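You operate a simulated robot arm through the tools that you are given. There is no shell and no other tool.

You run a simulated robot arm. Do the job below in one go: nothing can be reset, and whatever is moved stays where it is left.

TASK
Dust off the maple table's dry patch and brush board oil over it.
Fine: felt block first, then the board brush; both go back, and the lid goes on the oil tin. A coat counts when it lies all over at full strength: go over it till it gets no stronger. What is to be rubbed or washed off counts as gone when no trace of it is left.

It is judged by the outcome, as a careful person would: the job done as asked, and still so three seconds after it is handed in. It fails if anything else is knocked over, pushed out of place, dropped, spilled or broken. A push-on lid holds only when it is set on centred and level and pressed home; a screw cap is set on level and turned clockwise until tight.

THE ROBOT
A 6-joint arm with a three-finger gripper, fixed in place. Base frame: the origin is on the floor under the middle of its stand, x ahead of it, y to its left, z up. Units: mm, rad, N and s.
It reaches about 1213 mm from its shoulder. Its first joint turns from -2.897 to 2.897 rad. Payload 4.89 kg.
The TCP is the grasp point between the finger pads, 30 mm short of the fingertips. In the tool frame z runs along the fingers and y along their closing line. The gripper opens to 164 mm; its body begins 125 mm behind the TCP.
Orientation is told as [roll, pitch, yaw] about the base's x, y, z axes, in that order, counted from this pose: with the fingers straight down and closing along the base's y, the tool's x points along the base's -x, its y along +y and its z along -z.

THE INTERFACE
- The arm moves only by the tool jog_arm. Its argument "series" is text: rows parted by semicolons, each of 7 numbers parted by spaces: the shift along the tool's x, y, z in units of 50 mm (1.0 is 50 mm), then the turn, a rotation vector about the tool's x, y, z in units of 6 degrees (1.0 is 6 degrees), then the finger opening in mm, from 0 to 164. In form: tx ty tz ax ay az grip; .... A call has 1 to 20 rows; each row shifts and turns the commanded pose from where the row before left it, along the tool's axes as they then stand. A call with a number of a shift or a turn outside -1 to 1 is refused whole. Rows are played at 5 a second. More than 50 mm and 0.15 rad between two rows, or a gripper value outside its range, and nothing of the call is played. Where a pose cannot be reached the arm comes as near as it can. A force on the tool above 90 N (or 10 N above the force at the start of the call, whichever is more), or a blocked arm, ends the call early, and 0.2 s more pass. Each finger travels about 108 mm/s and halts on what it meets, pressing with about 31 N; the grip force reading is that of the motor and also rises with nothing between the fingers. The clock runs only during rows and for 0.2 s after the last one: add rows that do not move to give the fingers time. It gives the time, the measured TCP pose, the force on the tool (base axes), the opening and the grip force at its end, in the units of the frame above (readings bear some noise), with the torque about the TCP (base axes, N m) and any sound that the robot's microphone picked up, and new pictures: "views" is both (left out), scene, wrist or none.
- Cameras (640 x 400 px; columns grow to the right, rows downward): "scene" is fixed at [52, 651.5, 1505.4]; the picture's right is [-0.64, -0.76, 0.00], its down [-0.24, 0.20, -0.95] and it looks along [0.73, -0.61, -0.31] (base axes); focal length 357 px, centre (320, 200). "wrist" rides on the gripper at [76, -2, -152] in the tool frame; the picture's right is [0.02, 1.00, 0.00], its down [-0.88, 0.02, -0.47] and it looks along [-0.47, 0.01, 0.88] (tool axes); focal length 247 px, centre (320, 200). There is no depth. A picture from a camera that has moved, and an enlarged one, comes with that camera's place and axes in the base frame and with its lens.
- lift_body(by): moves the trunk up (or, below 0, down) by that many mm; the arm rides with it, the base frame stays. It gives what a move gives, with no picture.
- enlarge(camera, box): a new picture of the part [left, top, right, bottom] of that camera's present view, enlarged. The clock stands still meanwhile.
- finish_job(): hands the job in; it is judged then, once.

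Nothing tells you positions but the pictures and the camera data. Unless the task says otherwise, let go and move clear before handing in.

The tools are called after "Emit:" by a JSON object that holds its "op" and its "data". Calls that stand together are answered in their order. jog_arm: Moves the arm, as the interface text tells. Its arguments: {"type":"object","properties":{"series":{"type":"string"},"views":{"type":"string","enum":["both","scene","wrist","none"]}},"required":["series"]} The other tools are called the same way: lift_body (by) moves the trunk up or down; enlarge (camera, box) takes an enlarged picture of a part of a camera's view; finish_job () hands the job in.

At the start:

```text
time_s: 0.0
tcp_pos: [634.4, 104.1, 1333.5]
tcp_rot: [0.0, -0.001, 0.002]
force: [0.0, 0.2, 0.3]
torque: [-0.02, -0.01, 0.02]
gripper_width: 163.9
finger_force: 0.1
trunk travel left (down, up): [-175.0, 215.0]
```

scene: 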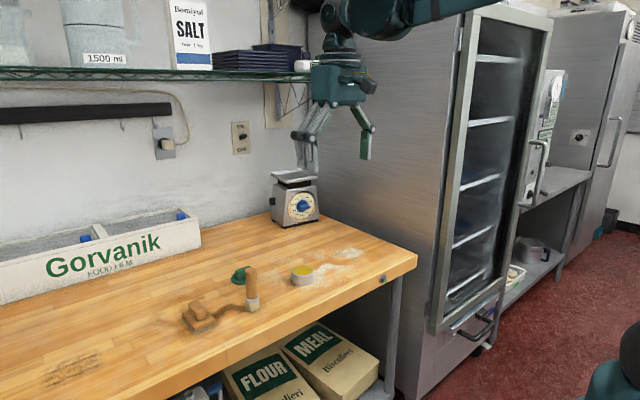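
wrist: 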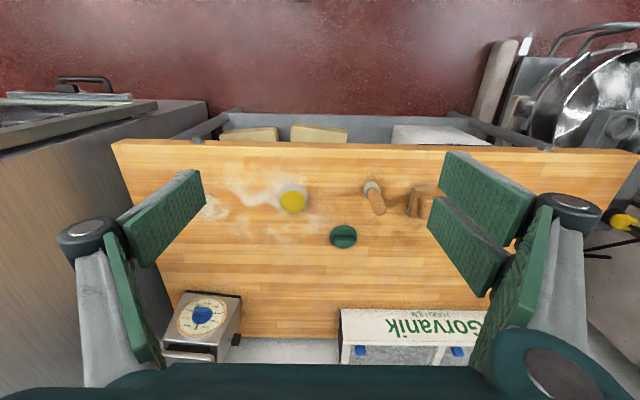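

I see a maple table with a felt block or wooden block, a round-handled brush, an open oil tin (yellow), a green lid, some pale dusty patches and a dark mark at the left. I'll look closer before moving.

Emit:
{"op": "enlarge", "data": {"camera": "scene", "box": [160, 220, 400, 370]}}

Emit:
{"op": "enlarge", "data": {"camera": "wrist", "box": [180, 140, 460, 315]}}

Emit:
{"op": "enlarge", "data": {"camera": "scene", "box": [0, 300, 160, 400]}}

```text
2.67 times, centred on (280, 295) of scene
camera zoom: at [52.0, 651.5, 1505.4], right [-0.64, -0.76, 0.0], down [-0.24, 0.2, -0.95], along [0.73, -0.61, -0.31], focal length 953 px, centre (427, -53)
```

zoom: 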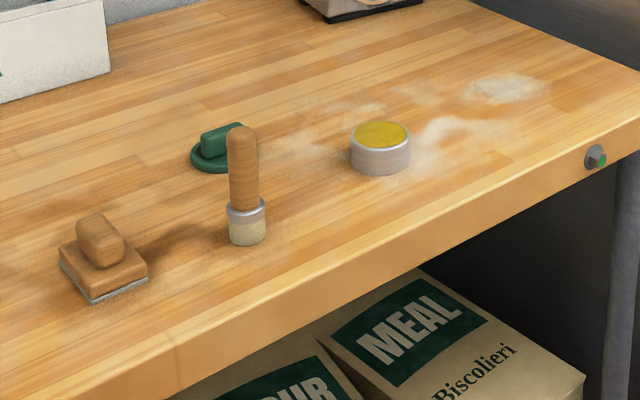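

```text
2.29 times, centred on (320, 228) of wrist
camera zoom: at [557.3, 103.2, 1486.1], right [-0.02, 1.0, 0.0], down [0.88, 0.02, 0.47], along [0.47, 0.01, -0.88], focal length 564 px, centre (320, 137)
```

zoom: 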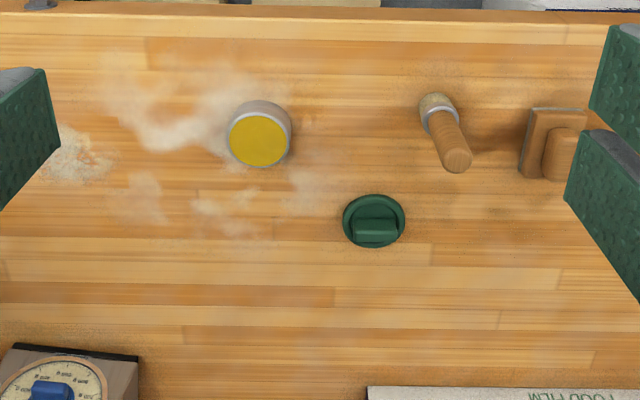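

```text
4.00 times, centred on (80, 350) of scene
camera zoom: at [52.0, 651.5, 1505.4], right [-0.64, -0.76, 0.0], down [-0.24, 0.2, -0.95], along [0.73, -0.61, -0.31], focal length 1429 px, centre (1280, -400)
```

zoom: 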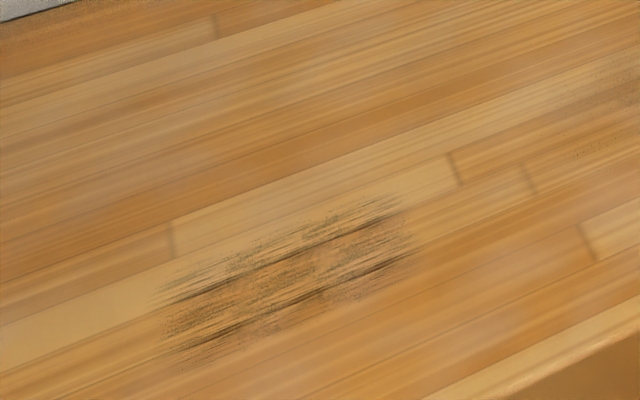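

The table top seems to be at about z=920, with the tin around (855,40), a pale patch near (890,-172), and a dark streaky patch far left near (880,660). I need a closer look to tell which is the dry patch, so I'll fly the wrist camera over the right side first.

Emit:
{"op": "jog_arm", "data": {"series": "-0.397 -0.583 0.58 0 0 0 164;-0.397 -0.583 0.58 0 0 0 164;-0.397 -0.583 0.58 0 0 0 164;-0.397 -0.583 0.58 0 0 0 164;-0.397 -0.583 0.58 0 0 0 164;-0.397 -0.583 0.58 0 0 0 164;-0.397 -0.583 0.58 0 0 0 164;0 0 0 0 0 0 164", "views": "both"}}

```text
time_s: 1.8
tcp_pos: [773.9, -98.4, 1131.3]
tcp_rot: [0.0, 0.0, -0.001]
force: [0.1, 0.0, -0.2]
torque: [0.07, 0.11, -0.04]
gripper_width: 164.1
finger_force: 0.0
trunk travel left (down, up): [-175.0, 215.0]
camera wrist: at [697.7, -100.4, 1283.2], right [-0.02, 1.0, 0.0], down [0.88, 0.02, 0.47], along [0.47, 0.01, -0.88], focal length 247 px, centre (320, 200)
```

scene: 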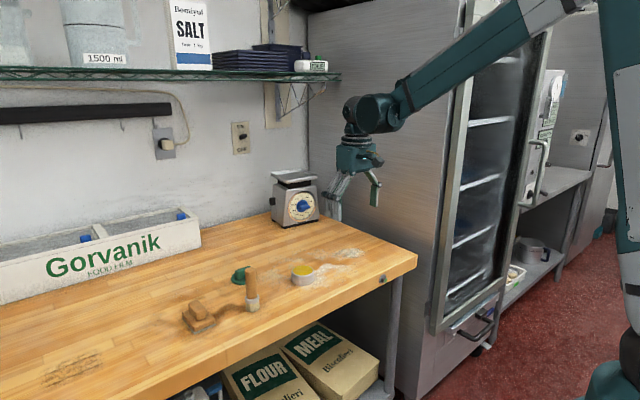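
wrist: 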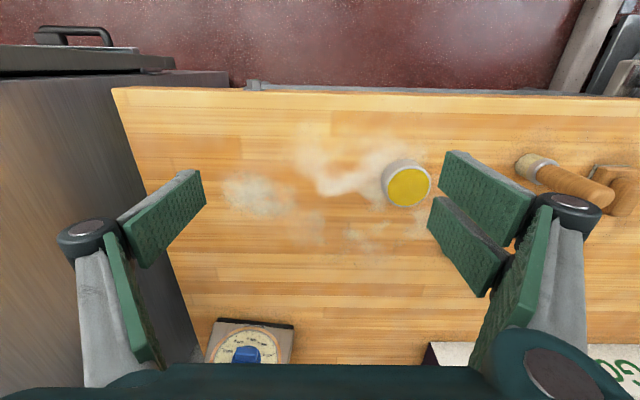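

Emit:
{"op": "enlarge", "data": {"camera": "wrist", "box": [190, 130, 450, 290]}}

Emit:
{"op": "enlarge", "data": {"camera": "scene", "box": [280, 225, 420, 312]}}

```text
2.46 times, centred on (320, 210) of wrist
camera zoom: at [697.7, -100.4, 1283.2], right [-0.02, 1.0, 0.0], down [0.88, 0.02, 0.47], along [0.47, 0.01, -0.88], focal length 608 px, centre (320, 175)
```

zoom: 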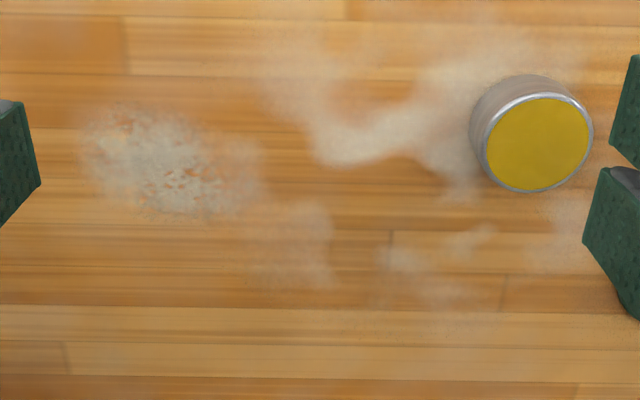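

```text
4.57 times, centred on (350, 268) of scene
camera zoom: at [52.0, 651.5, 1505.4], right [-0.64, -0.76, 0.0], down [-0.24, 0.2, -0.95], along [0.73, -0.61, -0.31], focal length 1633 px, centre (183, -113)
```

zoom: 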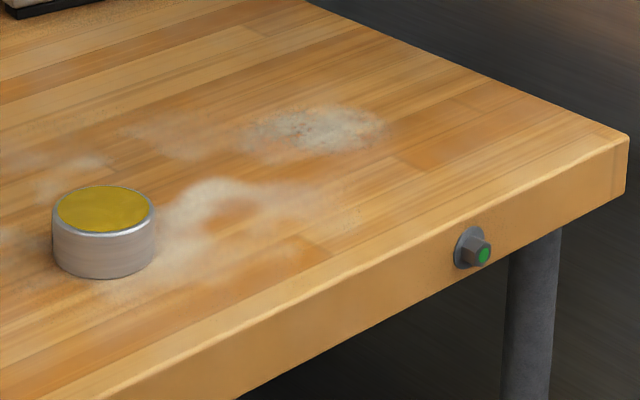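

The right patch is a pale speckled one; other clouds look like table smears. Next I move left over the brush, felt block and then the dark patch for a closer look.

Emit:
{"op": "jog_arm", "data": {"series": "0 0.95 0 0 0 0 164;0 0.95 0 0 0 0 164;0 0.95 0 0 0 0 164;0 0.95 0 0 0 0 164;0 0.95 0 0 0 0 164;0 0.95 0 0 0 0 164;0 0 0 0 0 0 164", "views": "wrist"}}

Emit:
{"op": "jog_arm", "data": {"series": "0 0.95 0 0 0 0 164;0 0.95 0 0 0 0 164;0 0.95 0 0 0 0 164;0 0.95 0 0 0 0 164;0 0.95 0 0 0 0 164;0 0.95 0 0 0 0 164;0 0.95 0 0 0 0 164;0 0 0 0 0 0 164", "views": "wrist"}}

```text
time_s: 3.4
tcp_pos: [772.2, 184.3, 1133.4]
tcp_rot: [0.0, 0.001, 0.0]
force: [-0.9, 0.1, 0.5]
torque: [-0.03, 0.05, -0.01]
gripper_width: 163.9
finger_force: 0.0
trunk travel left (down, up): [-175.0, 215.0]
camera wrist: at [697.0, 183.1, 1284.0], right [-0.02, 1.0, 0.0], down [0.88, 0.02, 0.47], along [0.47, 0.01, -0.88], focal length 247 px, centre (320, 200)
```

wrist: 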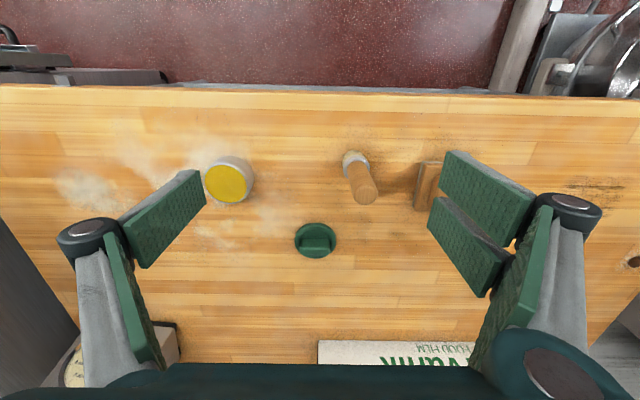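

```text
time_s: 5.2
tcp_pos: [771.2, 518.2, 1131.1]
tcp_rot: [0.0, 0.0, 0.0]
force: [0.0, 1.3, 0.3]
torque: [-0.12, 0.03, 0.01]
gripper_width: 163.8
finger_force: 0.0
trunk travel left (down, up): [-175.0, 215.0]
camera wrist: at [695.5, 518.0, 1283.0], right [-0.02, 1.0, 0.0], down [0.88, 0.02, 0.47], along [0.47, 0.01, -0.88], focal length 247 px, centre (320, 200)
```

wrist: 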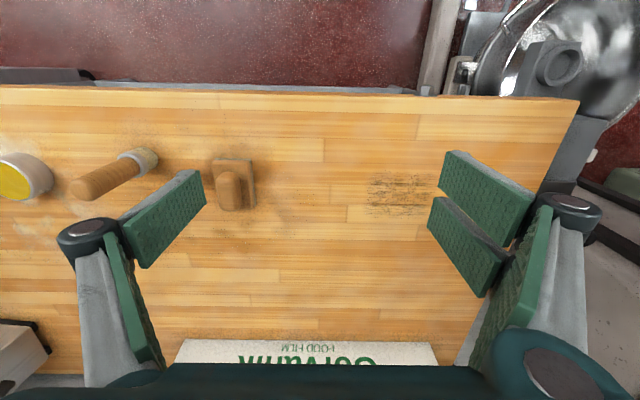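

Emit:
{"op": "enlarge", "data": {"camera": "wrist", "box": [350, 150, 470, 230]}}

Emit:
{"op": "enlarge", "data": {"camera": "wrist", "box": [0, 120, 280, 295]}}

```text
5.00 times, centred on (410, 190) of wrist
camera zoom: at [695.5, 518.0, 1283.0], right [-0.02, 1.0, 0.0], down [0.88, 0.02, 0.47], along [0.47, 0.01, -0.88], focal length 1235 px, centre (-130, 250)
```

zoom: 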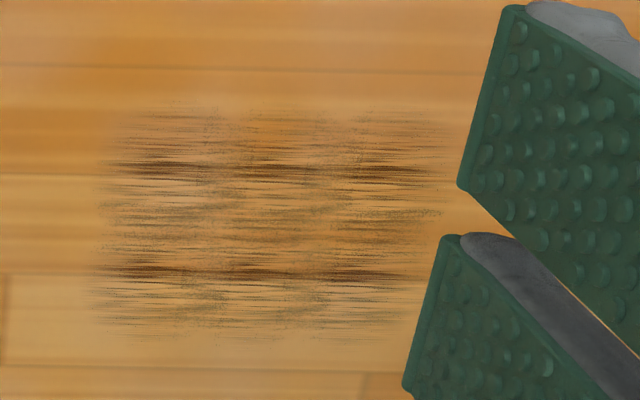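

```text
2.29 times, centred on (140, 208) of wrist
camera zoom: at [695.5, 518.0, 1283.0], right [-0.02, 1.0, 0.0], down [0.88, 0.02, 0.47], along [0.47, 0.01, -0.88], focal length 564 px, centre (731, 183)
```

zoom: 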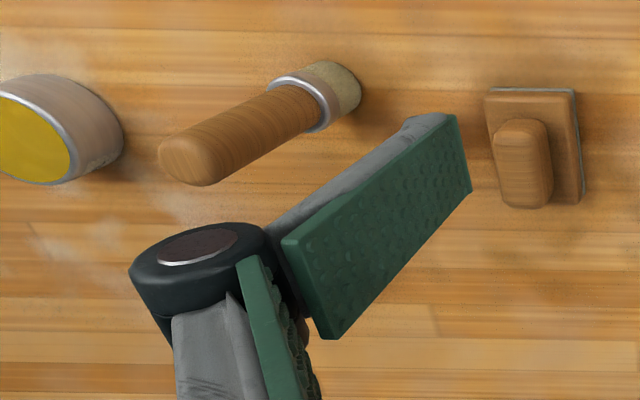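

The left patch shows dark, grain-wise streaks with greyish speckle; the right patch is pale speckle. I'll zoom further on the left one, since I need to be sure which is the dry patch.

Emit:
{"op": "enlarge", "data": {"camera": "wrist", "box": [366, 168, 414, 198]}}

Emit:
{"op": "enlarge", "data": {"camera": "wrist", "box": [388, 190, 436, 220]}}

Emit:
{"op": "enlarge", "data": {"camera": "scene", "box": [324, 240, 372, 270]}}

Emit:
{"op": "enlarge", "data": {"camera": "scene", "box": [20, 340, 116, 400]}}

```text
13.33 times, centred on (390, 183) of wrist
camera zoom: at [695.5, 518.0, 1283.0], right [-0.02, 1.0, 0.0], down [0.88, 0.02, 0.47], along [0.47, 0.01, -0.88], focal length 3293 px, centre (-613, 427)
```

zoom: 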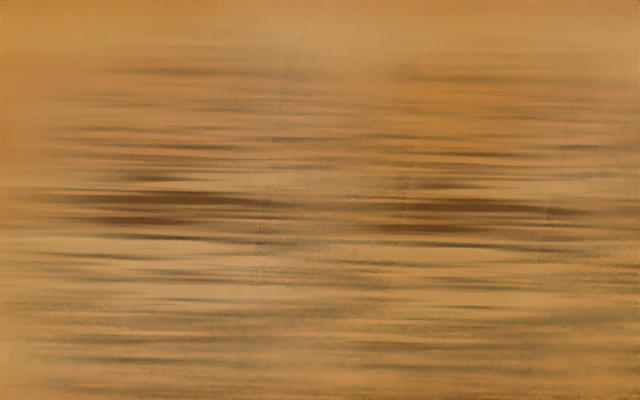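

```text
13.33 times, centred on (412, 205) of wrist
camera zoom: at [695.5, 518.0, 1283.0], right [-0.02, 1.0, 0.0], down [0.88, 0.02, 0.47], along [0.47, 0.01, -0.88], focal length 3293 px, centre (-907, 133)
```

zoom: 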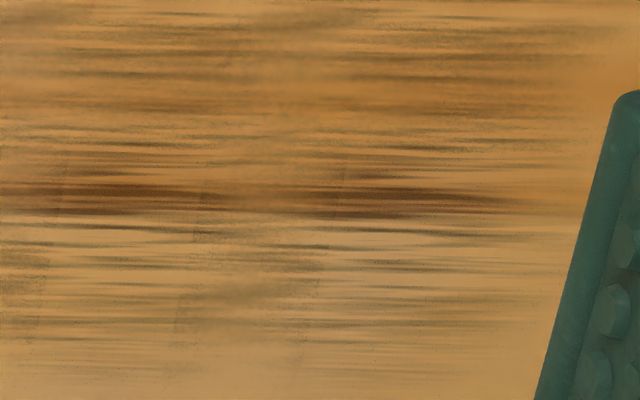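

```text
13.33 times, centred on (348, 255) of scene
camera zoom: at [52.0, 651.5, 1505.4], right [-0.64, -0.76, 0.0], down [-0.24, 0.2, -0.95], along [0.73, -0.61, -0.31], focal length 4763 px, centre (-53, -533)
```

zoom: 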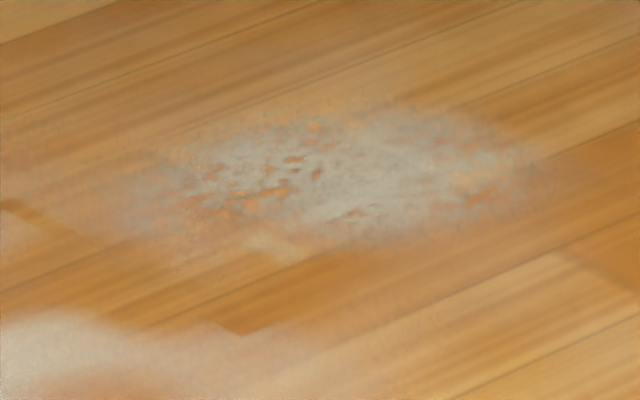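

```text
6.67 times, centred on (68, 370) of scene
camera zoom: at [52.0, 651.5, 1505.4], right [-0.64, -0.76, 0.0], down [-0.24, 0.2, -0.95], along [0.73, -0.61, -0.31], focal length 2382 px, centre (2000, -933)
```

zoom: 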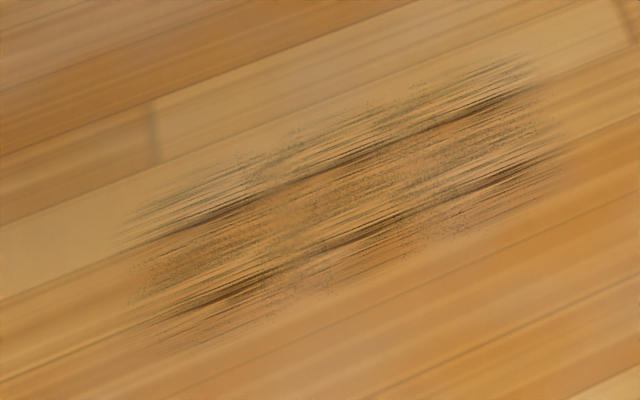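

Both patches remain possible for now; I'll examine the tools more closely to plan grasps, then decide with close-ups of the right patch.

Emit:
{"op": "enlarge", "data": {"camera": "wrist", "box": [192, 145, 272, 215]}}

Emit:
{"op": "enlarge", "data": {"camera": "scene", "box": [170, 255, 290, 340]}}

```text
5.71 times, centred on (232, 180) of wrist
camera zoom: at [695.5, 518.0, 1283.0], right [-0.02, 1.0, 0.0], down [0.88, 0.02, 0.47], along [0.47, 0.01, -0.88], focal length 1411 px, centre (823, 314)
```

zoom: 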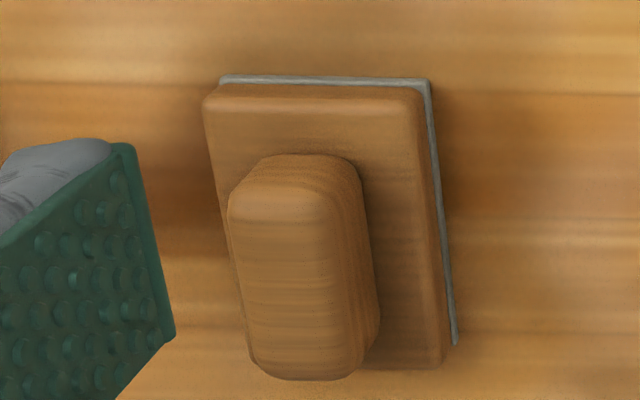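

```text
4.71 times, centred on (230, 298) of scene
camera zoom: at [52.0, 651.5, 1505.4], right [-0.64, -0.76, 0.0], down [-0.24, 0.2, -0.95], along [0.73, -0.61, -0.31], focal length 1681 px, centre (744, -259)
```

zoom: 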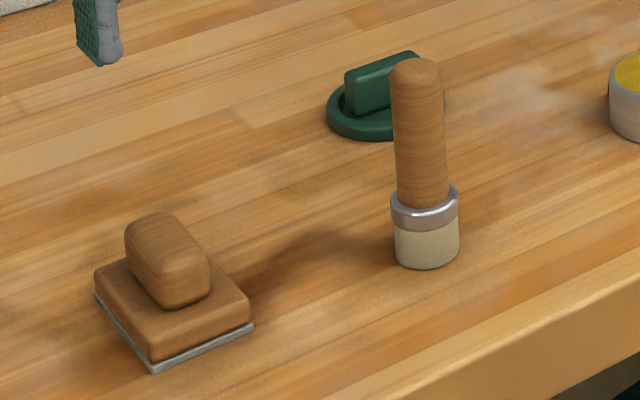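

The felt block sits at about (867,382) with its knob long axis along x; the brush stands at about (833,245), the tin at about (868,40), and the lid at about (984,190), with the table near z=905. I'll go above the block with fingers partly closed and check alignment.

Emit:
{"op": "jog_arm", "data": {"series": "-0.48 -0.68 0 0 0 0 120;-0.48 -0.68 0 0 0 0 80;-0.48 -0.68 0 0 0 0 70;-0.48 -0.68 0 0 0 0 70;0 0 0.9 0 0 0 70;0 0 0 0 0 0 70;0 0 0 0 0 0 70", "views": "both"}}

```text
time_s: 6.8
tcp_pos: [870.3, 382.3, 1085.8]
tcp_rot: [-0.001, 0.0, -0.001]
force: [1.2, -0.1, -0.3]
torque: [0.0, 0.03, 0.02]
gripper_width: 70.0
finger_force: 0.0
trunk travel left (down, up): [-175.0, 215.0]
camera wrist: at [793.5, 381.0, 1237.5], right [-0.02, 1.0, 0.0], down [0.88, 0.02, 0.47], along [0.47, 0.01, -0.88], focal length 247 px, centre (320, 200)
```

scene: 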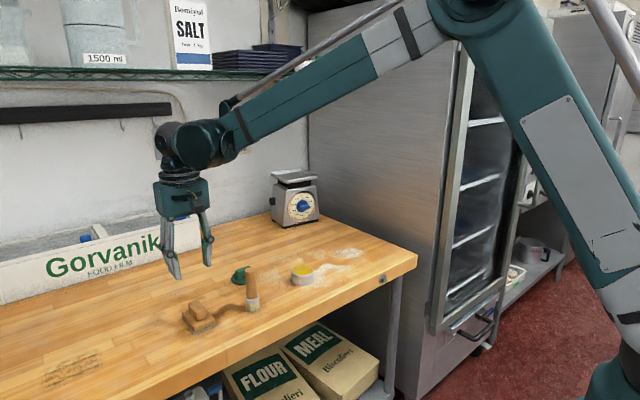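
wrist: 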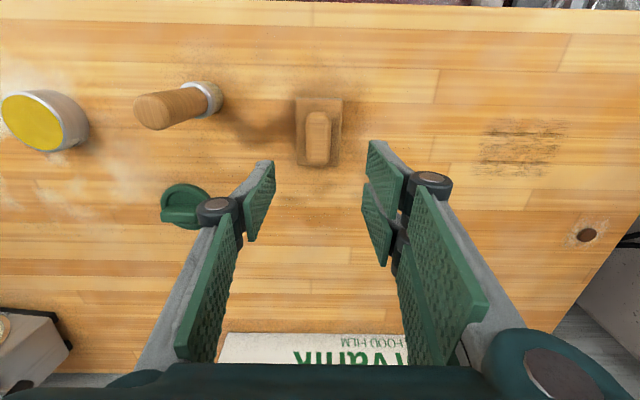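

I'm above the block. I'll zoom to fix its centre precisely.

Emit:
{"op": "enlarge", "data": {"camera": "wrist", "box": [270, 85, 370, 185]}}

Emit:
{"op": "enlarge", "data": {"camera": "wrist", "box": [110, 60, 250, 240]}}

```text
4.00 times, centred on (320, 135) of wrist
camera zoom: at [793.5, 381.0, 1237.5], right [-0.02, 1.0, 0.0], down [0.88, 0.02, 0.47], along [0.47, 0.01, -0.88], focal length 988 px, centre (320, 460)
```

zoom: 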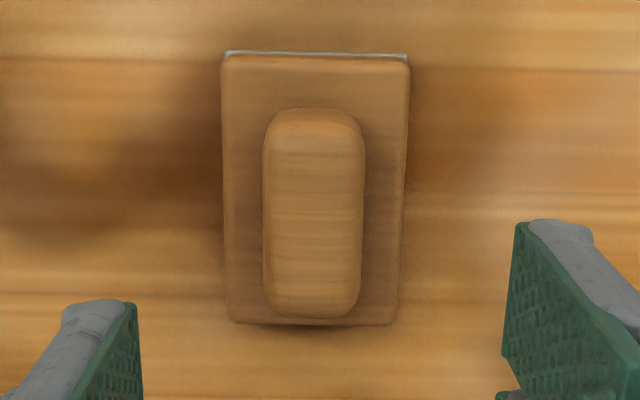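

```text
2.22 times, centred on (180, 150) of wrist
camera zoom: at [793.5, 381.0, 1237.5], right [-0.02, 1.0, 0.0], down [0.88, 0.02, 0.47], along [0.47, 0.01, -0.88], focal length 549 px, centre (631, 311)
```

zoom: 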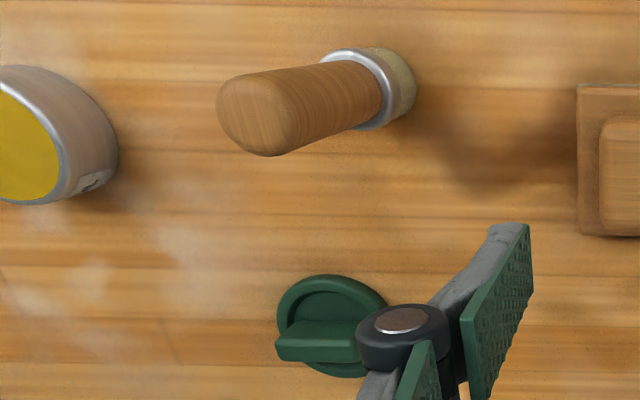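

The block's centre is about (867,381), knob top near z=955. I'll descend so the pads straddle the knob and stop just above the base plate.

Emit:
{"op": "jog_arm", "data": {"series": "0.04 -0.03 0.5 0 0 0 64;0 0 0.5 0 0 0 64;0 0 0.5 0 0 0 64;0 0 0.5 0 0 0 64;0 0 0.36 0 0 0 64;0 0 0 0 0 0 64", "views": "both"}}

```text
time_s: 8.2
tcp_pos: [865.9, 381.0, 967.9]
tcp_rot: [0.001, 0.0, -0.002]
force: [0.8, 0.4, 0.1]
torque: [-0.03, 0.04, -0.02]
gripper_width: 63.8
finger_force: 0.0
trunk travel left (down, up): [-175.0, 215.0]
camera wrist: at [789.2, 380.3, 1119.0], right [-0.02, 1.0, 0.0], down [0.88, 0.02, 0.47], along [0.47, 0.01, -0.88], focal length 247 px, centre (320, 200)
```

scene: 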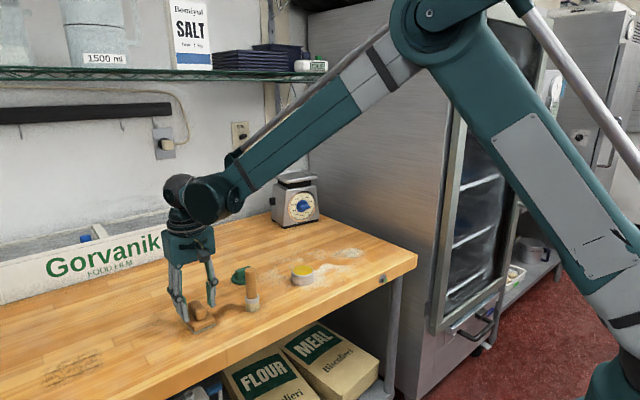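
wrist: 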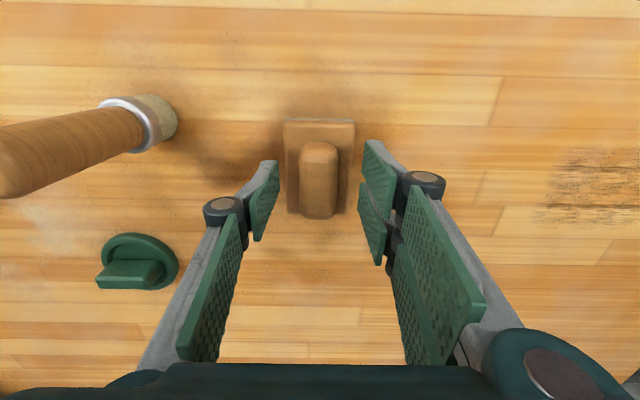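

Emit:
{"op": "enlarge", "data": {"camera": "scene", "box": [150, 220, 250, 340]}}

Emit:
{"op": "enlarge", "data": {"camera": "wrist", "box": [245, 105, 405, 275]}}

```text
3.33 times, centred on (200, 280) of scene
camera zoom: at [52.0, 651.5, 1505.4], right [-0.64, -0.76, 0.0], down [-0.24, 0.2, -0.95], along [0.73, -0.61, -0.31], focal length 1191 px, centre (720, -67)
```

zoom: 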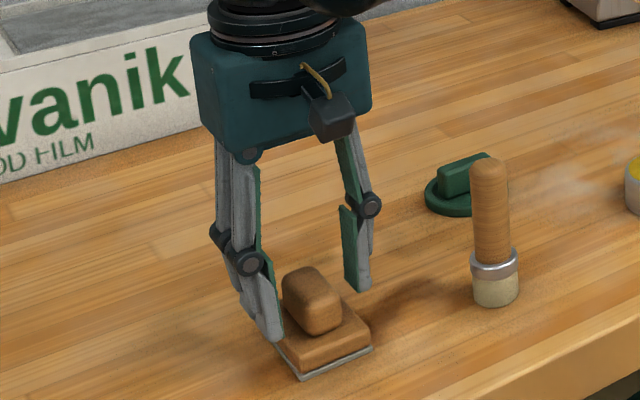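

```text
2.35 times, centred on (325, 190) of wrist
camera zoom: at [789.2, 380.3, 1119.0], right [-0.02, 1.0, 0.0], down [0.88, 0.02, 0.47], along [0.47, 0.01, -0.88], focal length 581 px, centre (308, 224)
```

zoom: 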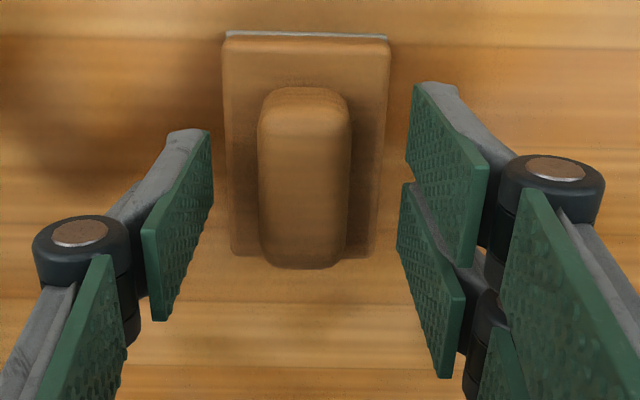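

The alignment looks right; I'll lower 7 mm more and close on the knob.

Emit:
{"op": "jog_arm", "data": {"series": "0 0 0.14 0 0 0 64;0 0 0 0 0 0 64;0 0 0 0 0 0 10;0 0 0 0 0 0 10;0 0 0 0 0 0 10;0 0 0 0 0 0 10", "views": "both"}}

```text
time_s: 9.6
tcp_pos: [864.7, 381.5, 960.2]
tcp_rot: [0.0, 0.0, 0.001]
force: [-0.2, -0.3, 0.8]
torque: [-0.01, -0.02, 0.01]
gripper_width: 29.5
finger_force: 30.5
trunk travel left (down, up): [-175.0, 215.0]
camera wrist: at [789.4, 379.8, 1113.0], right [-0.02, 1.0, 0.0], down [0.88, 0.02, 0.47], along [0.47, 0.01, -0.88], focal length 247 px, centre (320, 200)
```

scene: 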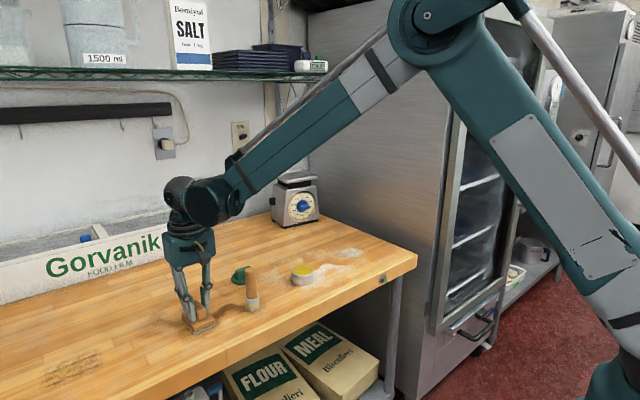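
wrist: 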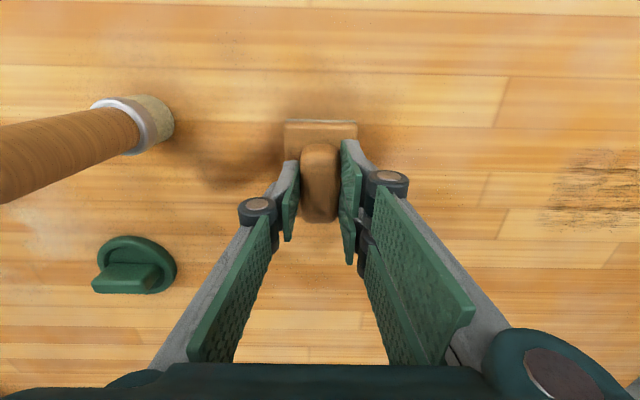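

The block is gripped (opening 29.5, force 30 N). I'll lift it well clear of the brush and travel to the right patch for a close look before touching it.

Emit:
{"op": "jog_arm", "data": {"series": "0 0 -0.5 0 0 0 10;0 0 -0.9 0 0 0 10;0 0 -1 0 0 0 10;0 0 -1 0 0 0 10;0 -0.9 0 0 0 0 10;0 -0.95 0 0 0 0 10;0 -0.95 0 0 0 0 10;0 -0.95 0 0 0 0 10;0 -0.95 0 0 0 0 10;0 -0.95 0 0 0 0 10;0 -0.95 0 0 0 0 10;0 -0.95 0 0 0 0 10;0 -0.95 0 0 0 0 10;0 -0.9 0 0 0 0 10;0 0 0 0 0 0 10", "views": "both"}}

```text
time_s: 12.8
tcp_pos: [863.9, -90.2, 1131.3]
tcp_rot: [-0.001, -0.001, -0.001]
force: [0.3, 0.6, -1.1]
torque: [0.11, -0.01, 0.01]
gripper_width: 29.1
finger_force: 31.2
trunk travel left (down, up): [-175.0, 215.0]
camera wrist: at [788.5, -91.3, 1283.0], right [-0.02, 1.0, 0.0], down [0.88, 0.02, 0.47], along [0.47, 0.01, -0.88], focal length 247 px, centre (320, 200)
```

scene: 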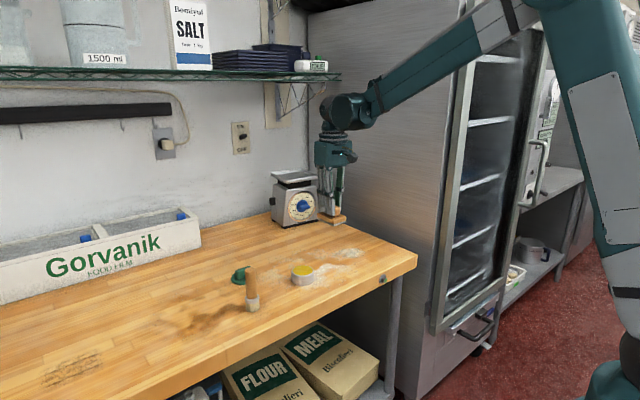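
wrist: 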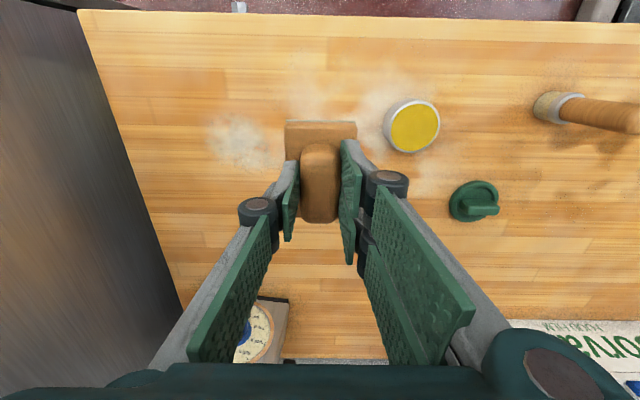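

Emit:
{"op": "enlarge", "data": {"camera": "wrist", "box": [195, 105, 275, 180]}}

Emit:
{"op": "enlarge", "data": {"camera": "wrist", "box": [215, 122, 255, 150]}}

Emit:
{"op": "enlarge", "data": {"camera": "wrist", "box": [370, 85, 510, 235]}}

```text
5.33 times, centred on (235, 142) of wrist
camera zoom: at [788.5, -91.3, 1283.0], right [-0.02, 1.0, 0.0], down [0.88, 0.02, 0.47], along [0.47, 0.01, -0.88], focal length 1317 px, centre (773, 507)
```

zoom: 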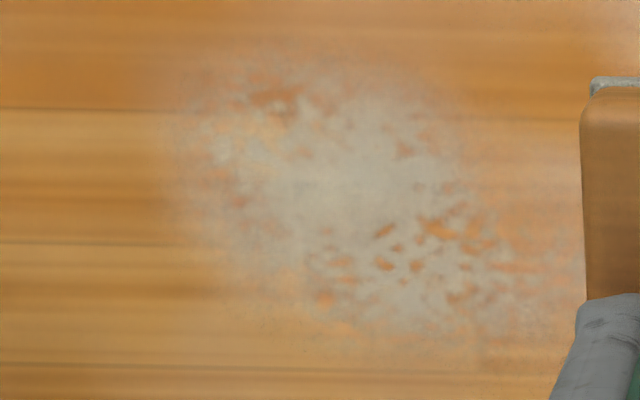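

```text
14.29 times, centred on (235, 136) of wrist
camera zoom: at [788.5, -91.3, 1283.0], right [-0.02, 1.0, 0.0], down [0.88, 0.02, 0.47], along [0.47, 0.01, -0.88], focal length 3528 px, centre (1534, 1114)
```

zoom: 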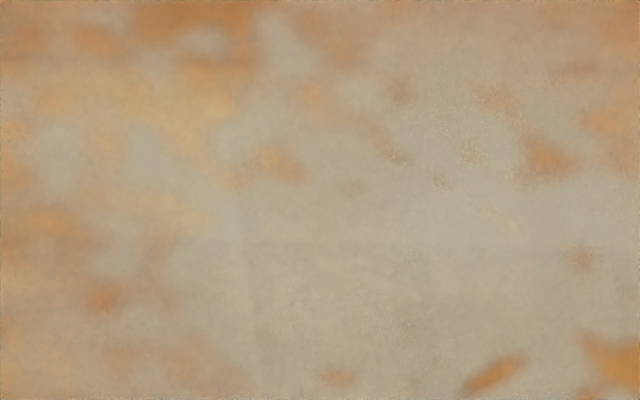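

```text
2.67 times, centred on (440, 160) of wrist
camera zoom: at [788.5, -91.3, 1283.0], right [-0.02, 1.0, 0.0], down [0.88, 0.02, 0.47], along [0.47, 0.01, -0.88], focal length 659 px, centre (0, 307)
```

zoom: 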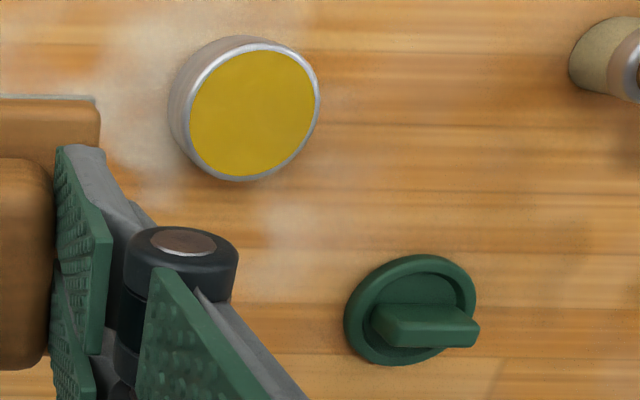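

The right patch is a dull, greyed, dusty-looking area, spanning about x 850–939, y −262…−152, which fits a dry, dusty patch; the left one looks like dark scoring. I'll bring the felt down onto the right patch and rub, watching what the rub reveals.

Emit:
{"op": "jog_arm", "data": {"series": "-0.12 -0.75 0 0 0 0 10;-0.1 -0.75 0 0 0 0 10;0 0 0.9 0 0 0 10;0 0 0.9 0 0 0 10;0 0 0.8 0 0 0 10;0 0 0.4 0 0 0 10;0 0 0 0 0 0 10", "views": "none"}}

```text
time_s: 14.4
tcp_pos: [878.0, -164.8, 980.6]
tcp_rot: [-0.001, 0.0, 0.001]
force: [0.2, -0.6, -1.1]
torque: [0.03, 0.06, 0.04]
gripper_width: 29.5
finger_force: 31.1
trunk travel left (down, up): [-175.0, 215.0]
```

The block hangs about 20 mm above the table. I lower it in small steps to find contact.

Emit:
{"op": "jog_arm", "data": {"series": "0 0 0.16 0 0 0 10;0 0 0.16 0 0 0 10;0 0 0 0 0 0 10", "views": "none"}}

Emit:
{"op": "jog_arm", "data": {"series": "0 0 0.08 0 0 0 10;0 0 0 0 0 0 10", "views": "none"}}

```text
time_s: 15.2
tcp_pos: [877.3, -166.1, 964.6]
tcp_rot: [0.0, -0.001, -0.002]
force: [-0.7, 0.3, -0.5]
torque: [0.0, 0.0, 0.01]
gripper_width: 29.2
finger_force: 31.4
trunk travel left (down, up): [-175.0, 215.0]
```

```text
time_s: 15.8
tcp_pos: [878.0, -165.2, 961.3]
tcp_rot: [0.0, 0.001, -0.001]
force: [-0.4, -0.4, 0.9]
torque: [0.02, -0.06, -0.02]
gripper_width: 29.4
finger_force: 30.4
trunk travel left (down, up): [-175.0, 215.0]
```

Emit:
{"op": "jog_arm", "data": {"series": "0 0 0.04 0 0 0 10;0 0 0 0 0 0 10", "views": "none"}}

Emit:
{"op": "jog_arm", "data": {"series": "0 0 0.04 0 0 0 10;0 0 0 0 0 0 10", "views": "none"}}

```text
time_s: 16.4
tcp_pos: [877.8, -163.7, 960.3]
tcp_rot: [0.002, -0.003, 0.0]
force: [8.2, -0.1, 27.6]
torque: [-0.02, -0.3, 0.01]
gripper_width: 29.7
finger_force: 31.2
trunk travel left (down, up): [-175.0, 215.0]
```

```text
time_s: 17.0
tcp_pos: [876.0, -164.4, 959.3]
tcp_rot: [0.001, -0.001, 0.001]
force: [3.3, -3.7, 27.5]
torque: [-0.08, -0.05, 0.01]
gripper_width: 29.3
finger_force: 31.2
trunk travel left (down, up): [-175.0, 215.0]
```

Contact at about TCP z=960 with ~27 N; I'll ease off slightly and check the force before stroking.

Emit:
{"op": "jog_arm", "data": {"series": "0 0 -0.03 0 0 0 10;0 0 0 0 0 0 10", "views": "none"}}

```text
time_s: 17.6
tcp_pos: [876.5, -164.3, 958.1]
tcp_rot: [0.0, -0.001, -0.001]
force: [0.2, 0.2, -1.1]
torque: [0.01, 0.0, 0.0]
gripper_width: 29.4
finger_force: 31.3
trunk travel left (down, up): [-175.0, 215.0]
```

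Emit:
{"op": "jog_arm", "data": {"series": "0 0 0.015 0 0 0 10;0 0 0 0 0 0 10", "views": "none"}}

```text
time_s: 18.2
tcp_pos: [876.4, -164.2, 958.2]
tcp_rot: [0.002, 0.0, 0.001]
force: [1.8, 3.5, 14.6]
torque: [0.2, 0.08, 0.04]
gripper_width: 29.4
finger_force: 30.8
trunk travel left (down, up): [-175.0, 215.0]
```

About 15 N of contact now. I stroke the felt along y over the first lane and look at the effect.

Emit:
{"op": "jog_arm", "data": {"series": "0 -0.3 0 0 0 0 10;0 -0.4 0 0 0 0 10;0 -0.4 0 0 0 0 10;0 -0.4 0 0 0 0 10;0 -0.2 0 0 0 0 10;0 0.3 0 0 0 0 10;0 0.4 0 0 0 0 10;0 0.4 0 0 0 0 10;0 0.4 0 0 0 0 10;0 0.2 0 0 0 0 10;0 0 0 0 0 0 10", "views": "both"}}

```text
time_s: 20.6
tcp_pos: [877.4, -164.9, 958.8]
tcp_rot: [0.001, 0.001, 0.001]
force: [-0.1, -2.4, 9.4]
torque: [-0.07, -0.02, 0.0]
gripper_width: 29.6
finger_force: 30.7
trunk travel left (down, up): [-175.0, 215.0]
camera wrist: at [801.0, -165.9, 1110.1], right [-0.02, 1.0, 0.0], down [0.88, 0.02, 0.47], along [0.47, 0.01, -0.88], focal length 247 px, centre (320, 200)
```

scene: 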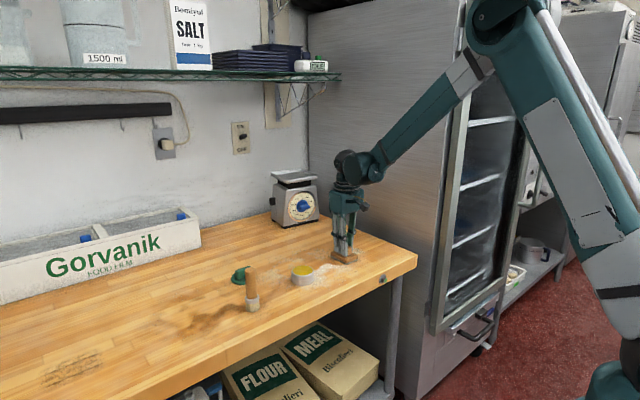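
wrist: 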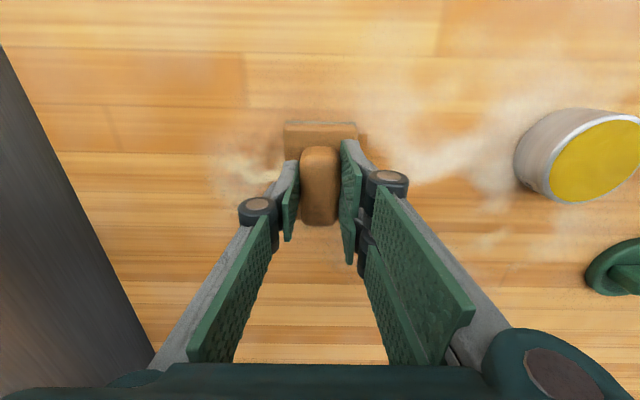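

Emit:
{"op": "enlarge", "data": {"camera": "wrist", "box": [160, 100, 300, 240]}}

Emit:
{"op": "enlarge", "data": {"camera": "scene", "box": [310, 225, 390, 280]}}

```text
2.86 times, centred on (230, 170) of wrist
camera zoom: at [801.0, -165.9, 1110.1], right [-0.02, 1.0, 0.0], down [0.88, 0.02, 0.47], along [0.47, 0.01, -0.88], focal length 706 px, centre (577, 286)
```

zoom: 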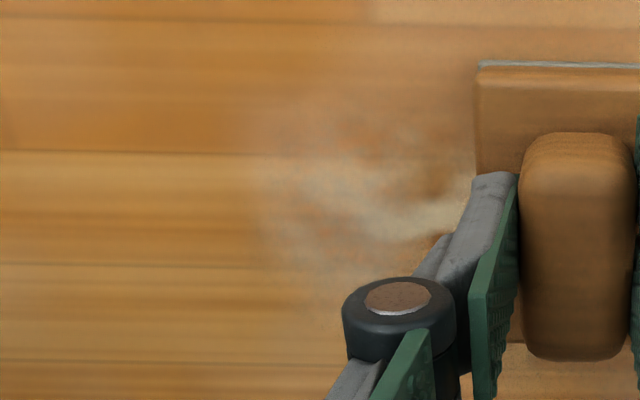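

```text
7.27 times, centred on (350, 252) of scene
camera zoom: at [52.0, 651.5, 1505.4], right [-0.64, -0.76, 0.0], down [-0.24, 0.2, -0.95], along [0.73, -0.61, -0.31], focal length 2598 px, centre (102, -182)
```

zoom: 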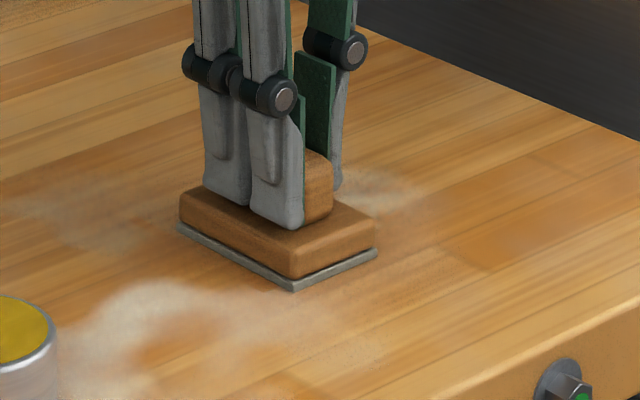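

The grey dust is coming off, so this is the dusty patch. I continue rubbing in two lanes covering the whole patch with margin.

Emit:
{"op": "jog_arm", "data": {"series": "0 -0.38 0 0 0 0 10;0 -0.38 0 0 0 0 10;0 -0.38 0 0 0 0 10;0 -0.38 0 0 0 0 10;0 -0.38 0 0 0 0 10;-0.3 0 0 0 0 0 10;-0.3 0 0 0 0 0 10;0 0.38 0 0 0 0 10;0 0.38 0 0 0 0 10;0 0.38 0 0 0 0 10;0 0.38 0 0 0 0 10;0 0.38 0 0 0 0 10;0 -0.38 0 0 0 0 10;0 -0.38 0 0 0 0 10;0 -0.38 0 0 0 0 10;0 -0.38 0 0 0 0 10;0 -0.38 0 0 0 0 10;0 0 0 0 0 0 10", "views": "both"}}

```text
time_s: 24.4
tcp_pos: [906.6, -260.9, 959.5]
tcp_rot: [0.0, 0.0, 0.0]
force: [0.9, 0.8, -1.5]
torque: [0.02, -0.02, -0.02]
gripper_width: 29.3
finger_force: 31.3
trunk travel left (down, up): [-175.0, 215.0]
camera wrist: at [830.6, -261.7, 1110.5], right [-0.02, 1.0, 0.0], down [0.88, 0.02, 0.47], along [0.47, 0.01, -0.88], focal length 247 px, centre (320, 200)
```

scene: 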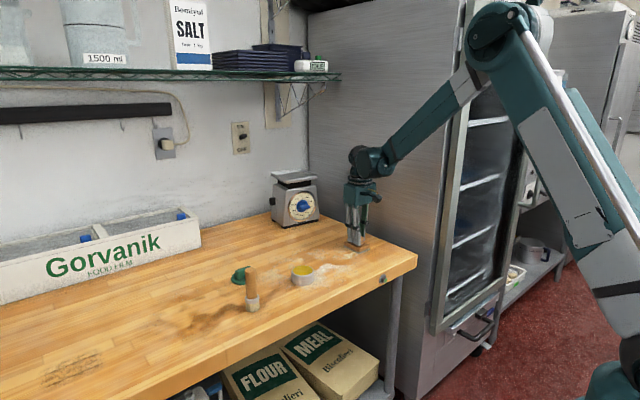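
wrist: 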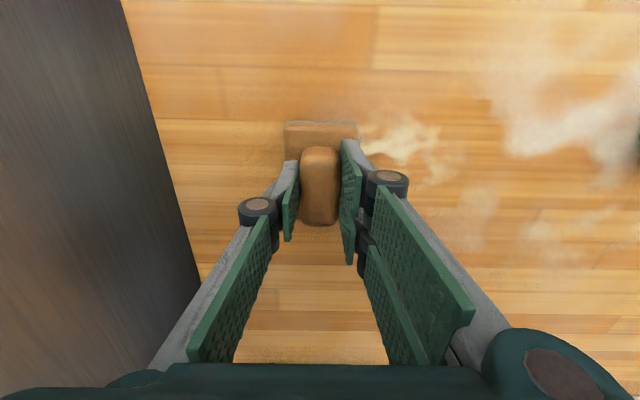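

Emit:
{"op": "enlarge", "data": {"camera": "wrist", "box": [340, 90, 500, 230]}}

Emit:
{"op": "enlarge", "data": {"camera": "scene", "box": [310, 225, 390, 280]}}

```text
2.86 times, centred on (420, 160) of wrist
camera zoom: at [830.6, -261.7, 1110.5], right [-0.02, 1.0, 0.0], down [0.88, 0.02, 0.47], along [0.47, 0.01, -0.88], focal length 706 px, centre (34, 314)
```

zoom: 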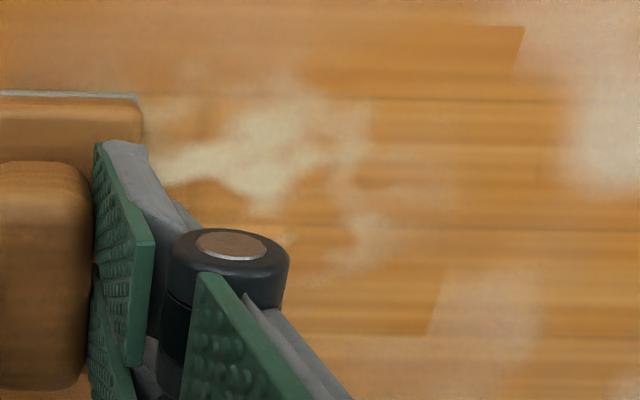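

```text
7.27 times, centred on (350, 252) of scene
camera zoom: at [52.0, 651.5, 1505.4], right [-0.64, -0.76, 0.0], down [-0.24, 0.2, -0.95], along [0.73, -0.61, -0.31], focal length 2598 px, centre (102, -182)
```

zoom: 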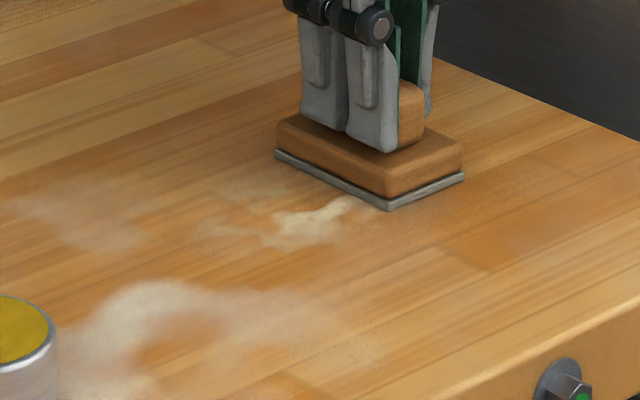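

Under the grey dust a pale cream, dried-out patch is showing, so this is the dry patch. Contact faded along the lane, so I'll press slightly more and keep rubbing.

Emit:
{"op": "jog_arm", "data": {"series": "0 0 0.02 0 0 0 10;0 0 0 0 0 0 10", "views": "none"}}

```text
time_s: 25.0
tcp_pos: [907.1, -260.9, 958.2]
tcp_rot: [0.001, 0.001, 0.0]
force: [1.8, -4.1, 9.0]
torque: [-0.14, -0.03, 0.02]
gripper_width: 29.3
finger_force: 31.4
trunk travel left (down, up): [-175.0, 215.0]
```

Emit:
{"op": "jog_arm", "data": {"series": "0 0.3 0.01 0 0 0 10;0 0.4 0 0 0 0 10;0 0.4 0 0 0 0 10;0 0.4 0 0 0 0 10;0 0.4 0 0 0 0 10;0 -0.4 0 0 0 0 10;0 -0.4 0 0 0 0 10;0 -0.4 0 0 0 0 10;0 -0.4 0 0 0 0 10;0 -0.3 0 0 0 0 10;0 0.4 0 0 0 0 10;0 0.4 0 0 0 0 10;0 0.4 0 0 0 0 10;0 0.4 0 0 0 0 10;0 0.3 0 0 0 0 10;0 0 0 0 0 0 10", "views": "wrist"}}

```text
time_s: 28.4
tcp_pos: [905.9, -166.2, 957.0]
tcp_rot: [-0.001, -0.002, 0.002]
force: [-1.1, -2.0, 13.2]
torque: [-0.04, -0.04, -0.04]
gripper_width: 29.5
finger_force: 30.9
trunk travel left (down, up): [-175.0, 215.0]
camera wrist: at [829.8, -165.9, 1108.5], right [-0.02, 1.0, 0.0], down [0.88, 0.02, 0.47], along [0.47, 0.01, -0.88], focal length 247 px, centre (320, 200)
```

wrist: 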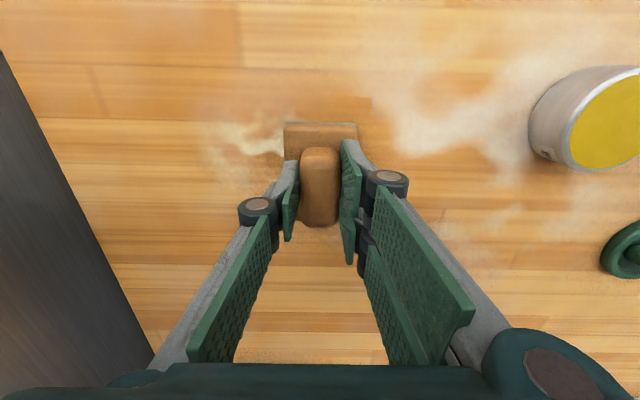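

Emit:
{"op": "jog_arm", "data": {"series": "0.3 0 0 0 0 0 10;0.3 0 0 0 0 0 10;0 -0.4 0 0 0 0 10;0 -0.4 0 0 0 0 10;0 -0.4 0 0 0 0 10;0 -0.4 0 0 0 0 10;0 -0.4 0 0 0 0 10;0 0.4 0 0 0 0 10;0 0.4 0 0 0 0 10;0 0.4 0 0 0 0 10;0 0.4 0 0 0 0 10;0 0.4 0 0 0 0 10;0 -0.4 0 0 0 0 10;0 -0.4 0 0 0 0 10;0 -0.4 0 0 0 0 10;0 -0.4 0 0 0 0 10;0 -0.4 0 0 0 0 10;0 0 0 0 0 0 10", "views": "none"}}

Emit:
{"op": "jog_arm", "data": {"series": "0.4 0 0 0 0 0 10;0.2 0 0 0 0 0 10;0 0.4 0 0 0 0 10;0 0.4 0 0 0 0 10;0 0.4 0 0 0 0 10;0 0.4 0 0 0 0 10;0 0.4 0 0 0 0 10;0 0 0 0 0 0 10", "views": "none"}}

```text
time_s: 32.2
tcp_pos: [876.4, -265.5, 956.2]
tcp_rot: [0.0, 0.001, -0.001]
force: [-0.3, 4.5, 9.5]
torque: [0.15, -0.08, 0.04]
gripper_width: 29.4
finger_force: 31.0
trunk travel left (down, up): [-175.0, 215.0]
```

```text
time_s: 34.0
tcp_pos: [848.8, -165.2, 956.8]
tcp_rot: [0.0, 0.001, 0.001]
force: [-0.8, -0.6, -0.8]
torque: [0.06, -0.01, -0.04]
gripper_width: 29.4
finger_force: 30.8
trunk travel left (down, up): [-175.0, 215.0]
```

I lift the block and move aside to inspect the patch.

Emit:
{"op": "jog_arm", "data": {"series": "0 0 -0.5 0 0 0 10;0 0 -0.9 0 0 0 10;0 0 -0.9 0 0 0 10;0 0.8 -0.5 0 0 0 10;0 0.9 -0.4 0 0 0 10;0 0 0 0 0 0 10", "views": "both"}}

```text
time_s: 35.4
tcp_pos: [848.3, -79.3, 1116.0]
tcp_rot: [-0.001, 0.001, 0.0]
force: [-0.1, 0.2, -0.5]
torque: [-0.02, -0.02, -0.04]
gripper_width: 29.3
finger_force: 31.1
trunk travel left (down, up): [-175.0, 215.0]
camera wrist: at [771.9, -80.8, 1268.6], right [-0.02, 1.0, 0.0], down [0.88, 0.02, 0.47], along [0.47, 0.01, -0.88], focal length 247 px, centre (320, 200)
```

scene: 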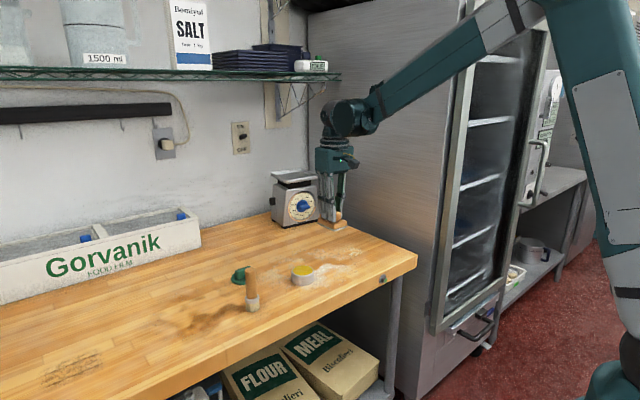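
wrist: 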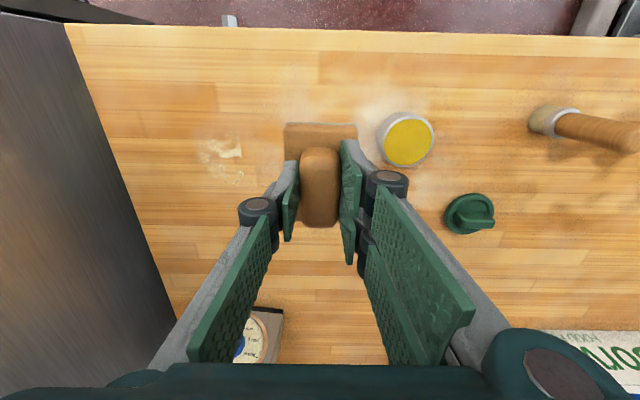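

Emit:
{"op": "enlarge", "data": {"camera": "wrist", "box": [180, 110, 280, 190]}}

Emit:
{"op": "enlarge", "data": {"camera": "scene", "box": [310, 235, 390, 285]}}

```text
5.00 times, centred on (230, 150) of wrist
camera zoom: at [771.9, -80.8, 1268.6], right [-0.02, 1.0, 0.0], down [0.88, 0.02, 0.47], along [0.47, 0.01, -0.88], focal length 1235 px, centre (770, 450)
```

zoom: 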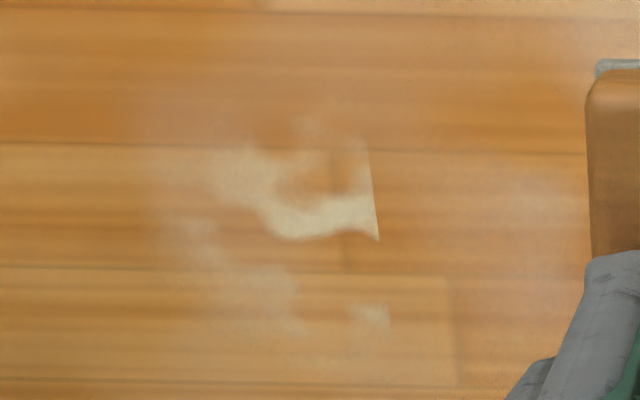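

```text
8.00 times, centred on (350, 260) of scene
camera zoom: at [52.0, 651.5, 1505.4], right [-0.64, -0.76, 0.0], down [-0.24, 0.2, -0.95], along [0.73, -0.61, -0.31], focal length 2858 px, centre (80, -280)
```

zoom: 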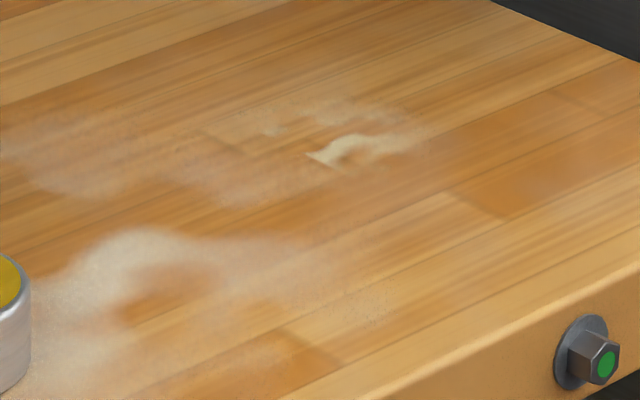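

Grey dust has gone and thin cream residue remains where the felt rubbed less (a clear rubbed edge shows it's still coming off). I'll go back and rub more with steadier contact.

Emit:
{"op": "jog_arm", "data": {"series": "-0.3 -0.7 0.3 0 0 0 10;-0.34 -0.7 0.5 0 0 0 10;0 -0.5 0.7 0 0 0 10;0 -0.5 0.8 0 0 0 10;0 0 0.5 0 0 0 10;0 0 0.24 0 0 0 10;0 0 0 0 0 0 10", "views": "none"}}

```text
time_s: 37.0
tcp_pos: [880.1, -199.5, 964.5]
tcp_rot: [0.0, 0.001, 0.0]
force: [-0.6, -0.5, -1.5]
torque: [0.01, -0.01, -0.03]
gripper_width: 29.2
finger_force: 31.0
trunk travel left (down, up): [-175.0, 215.0]
```

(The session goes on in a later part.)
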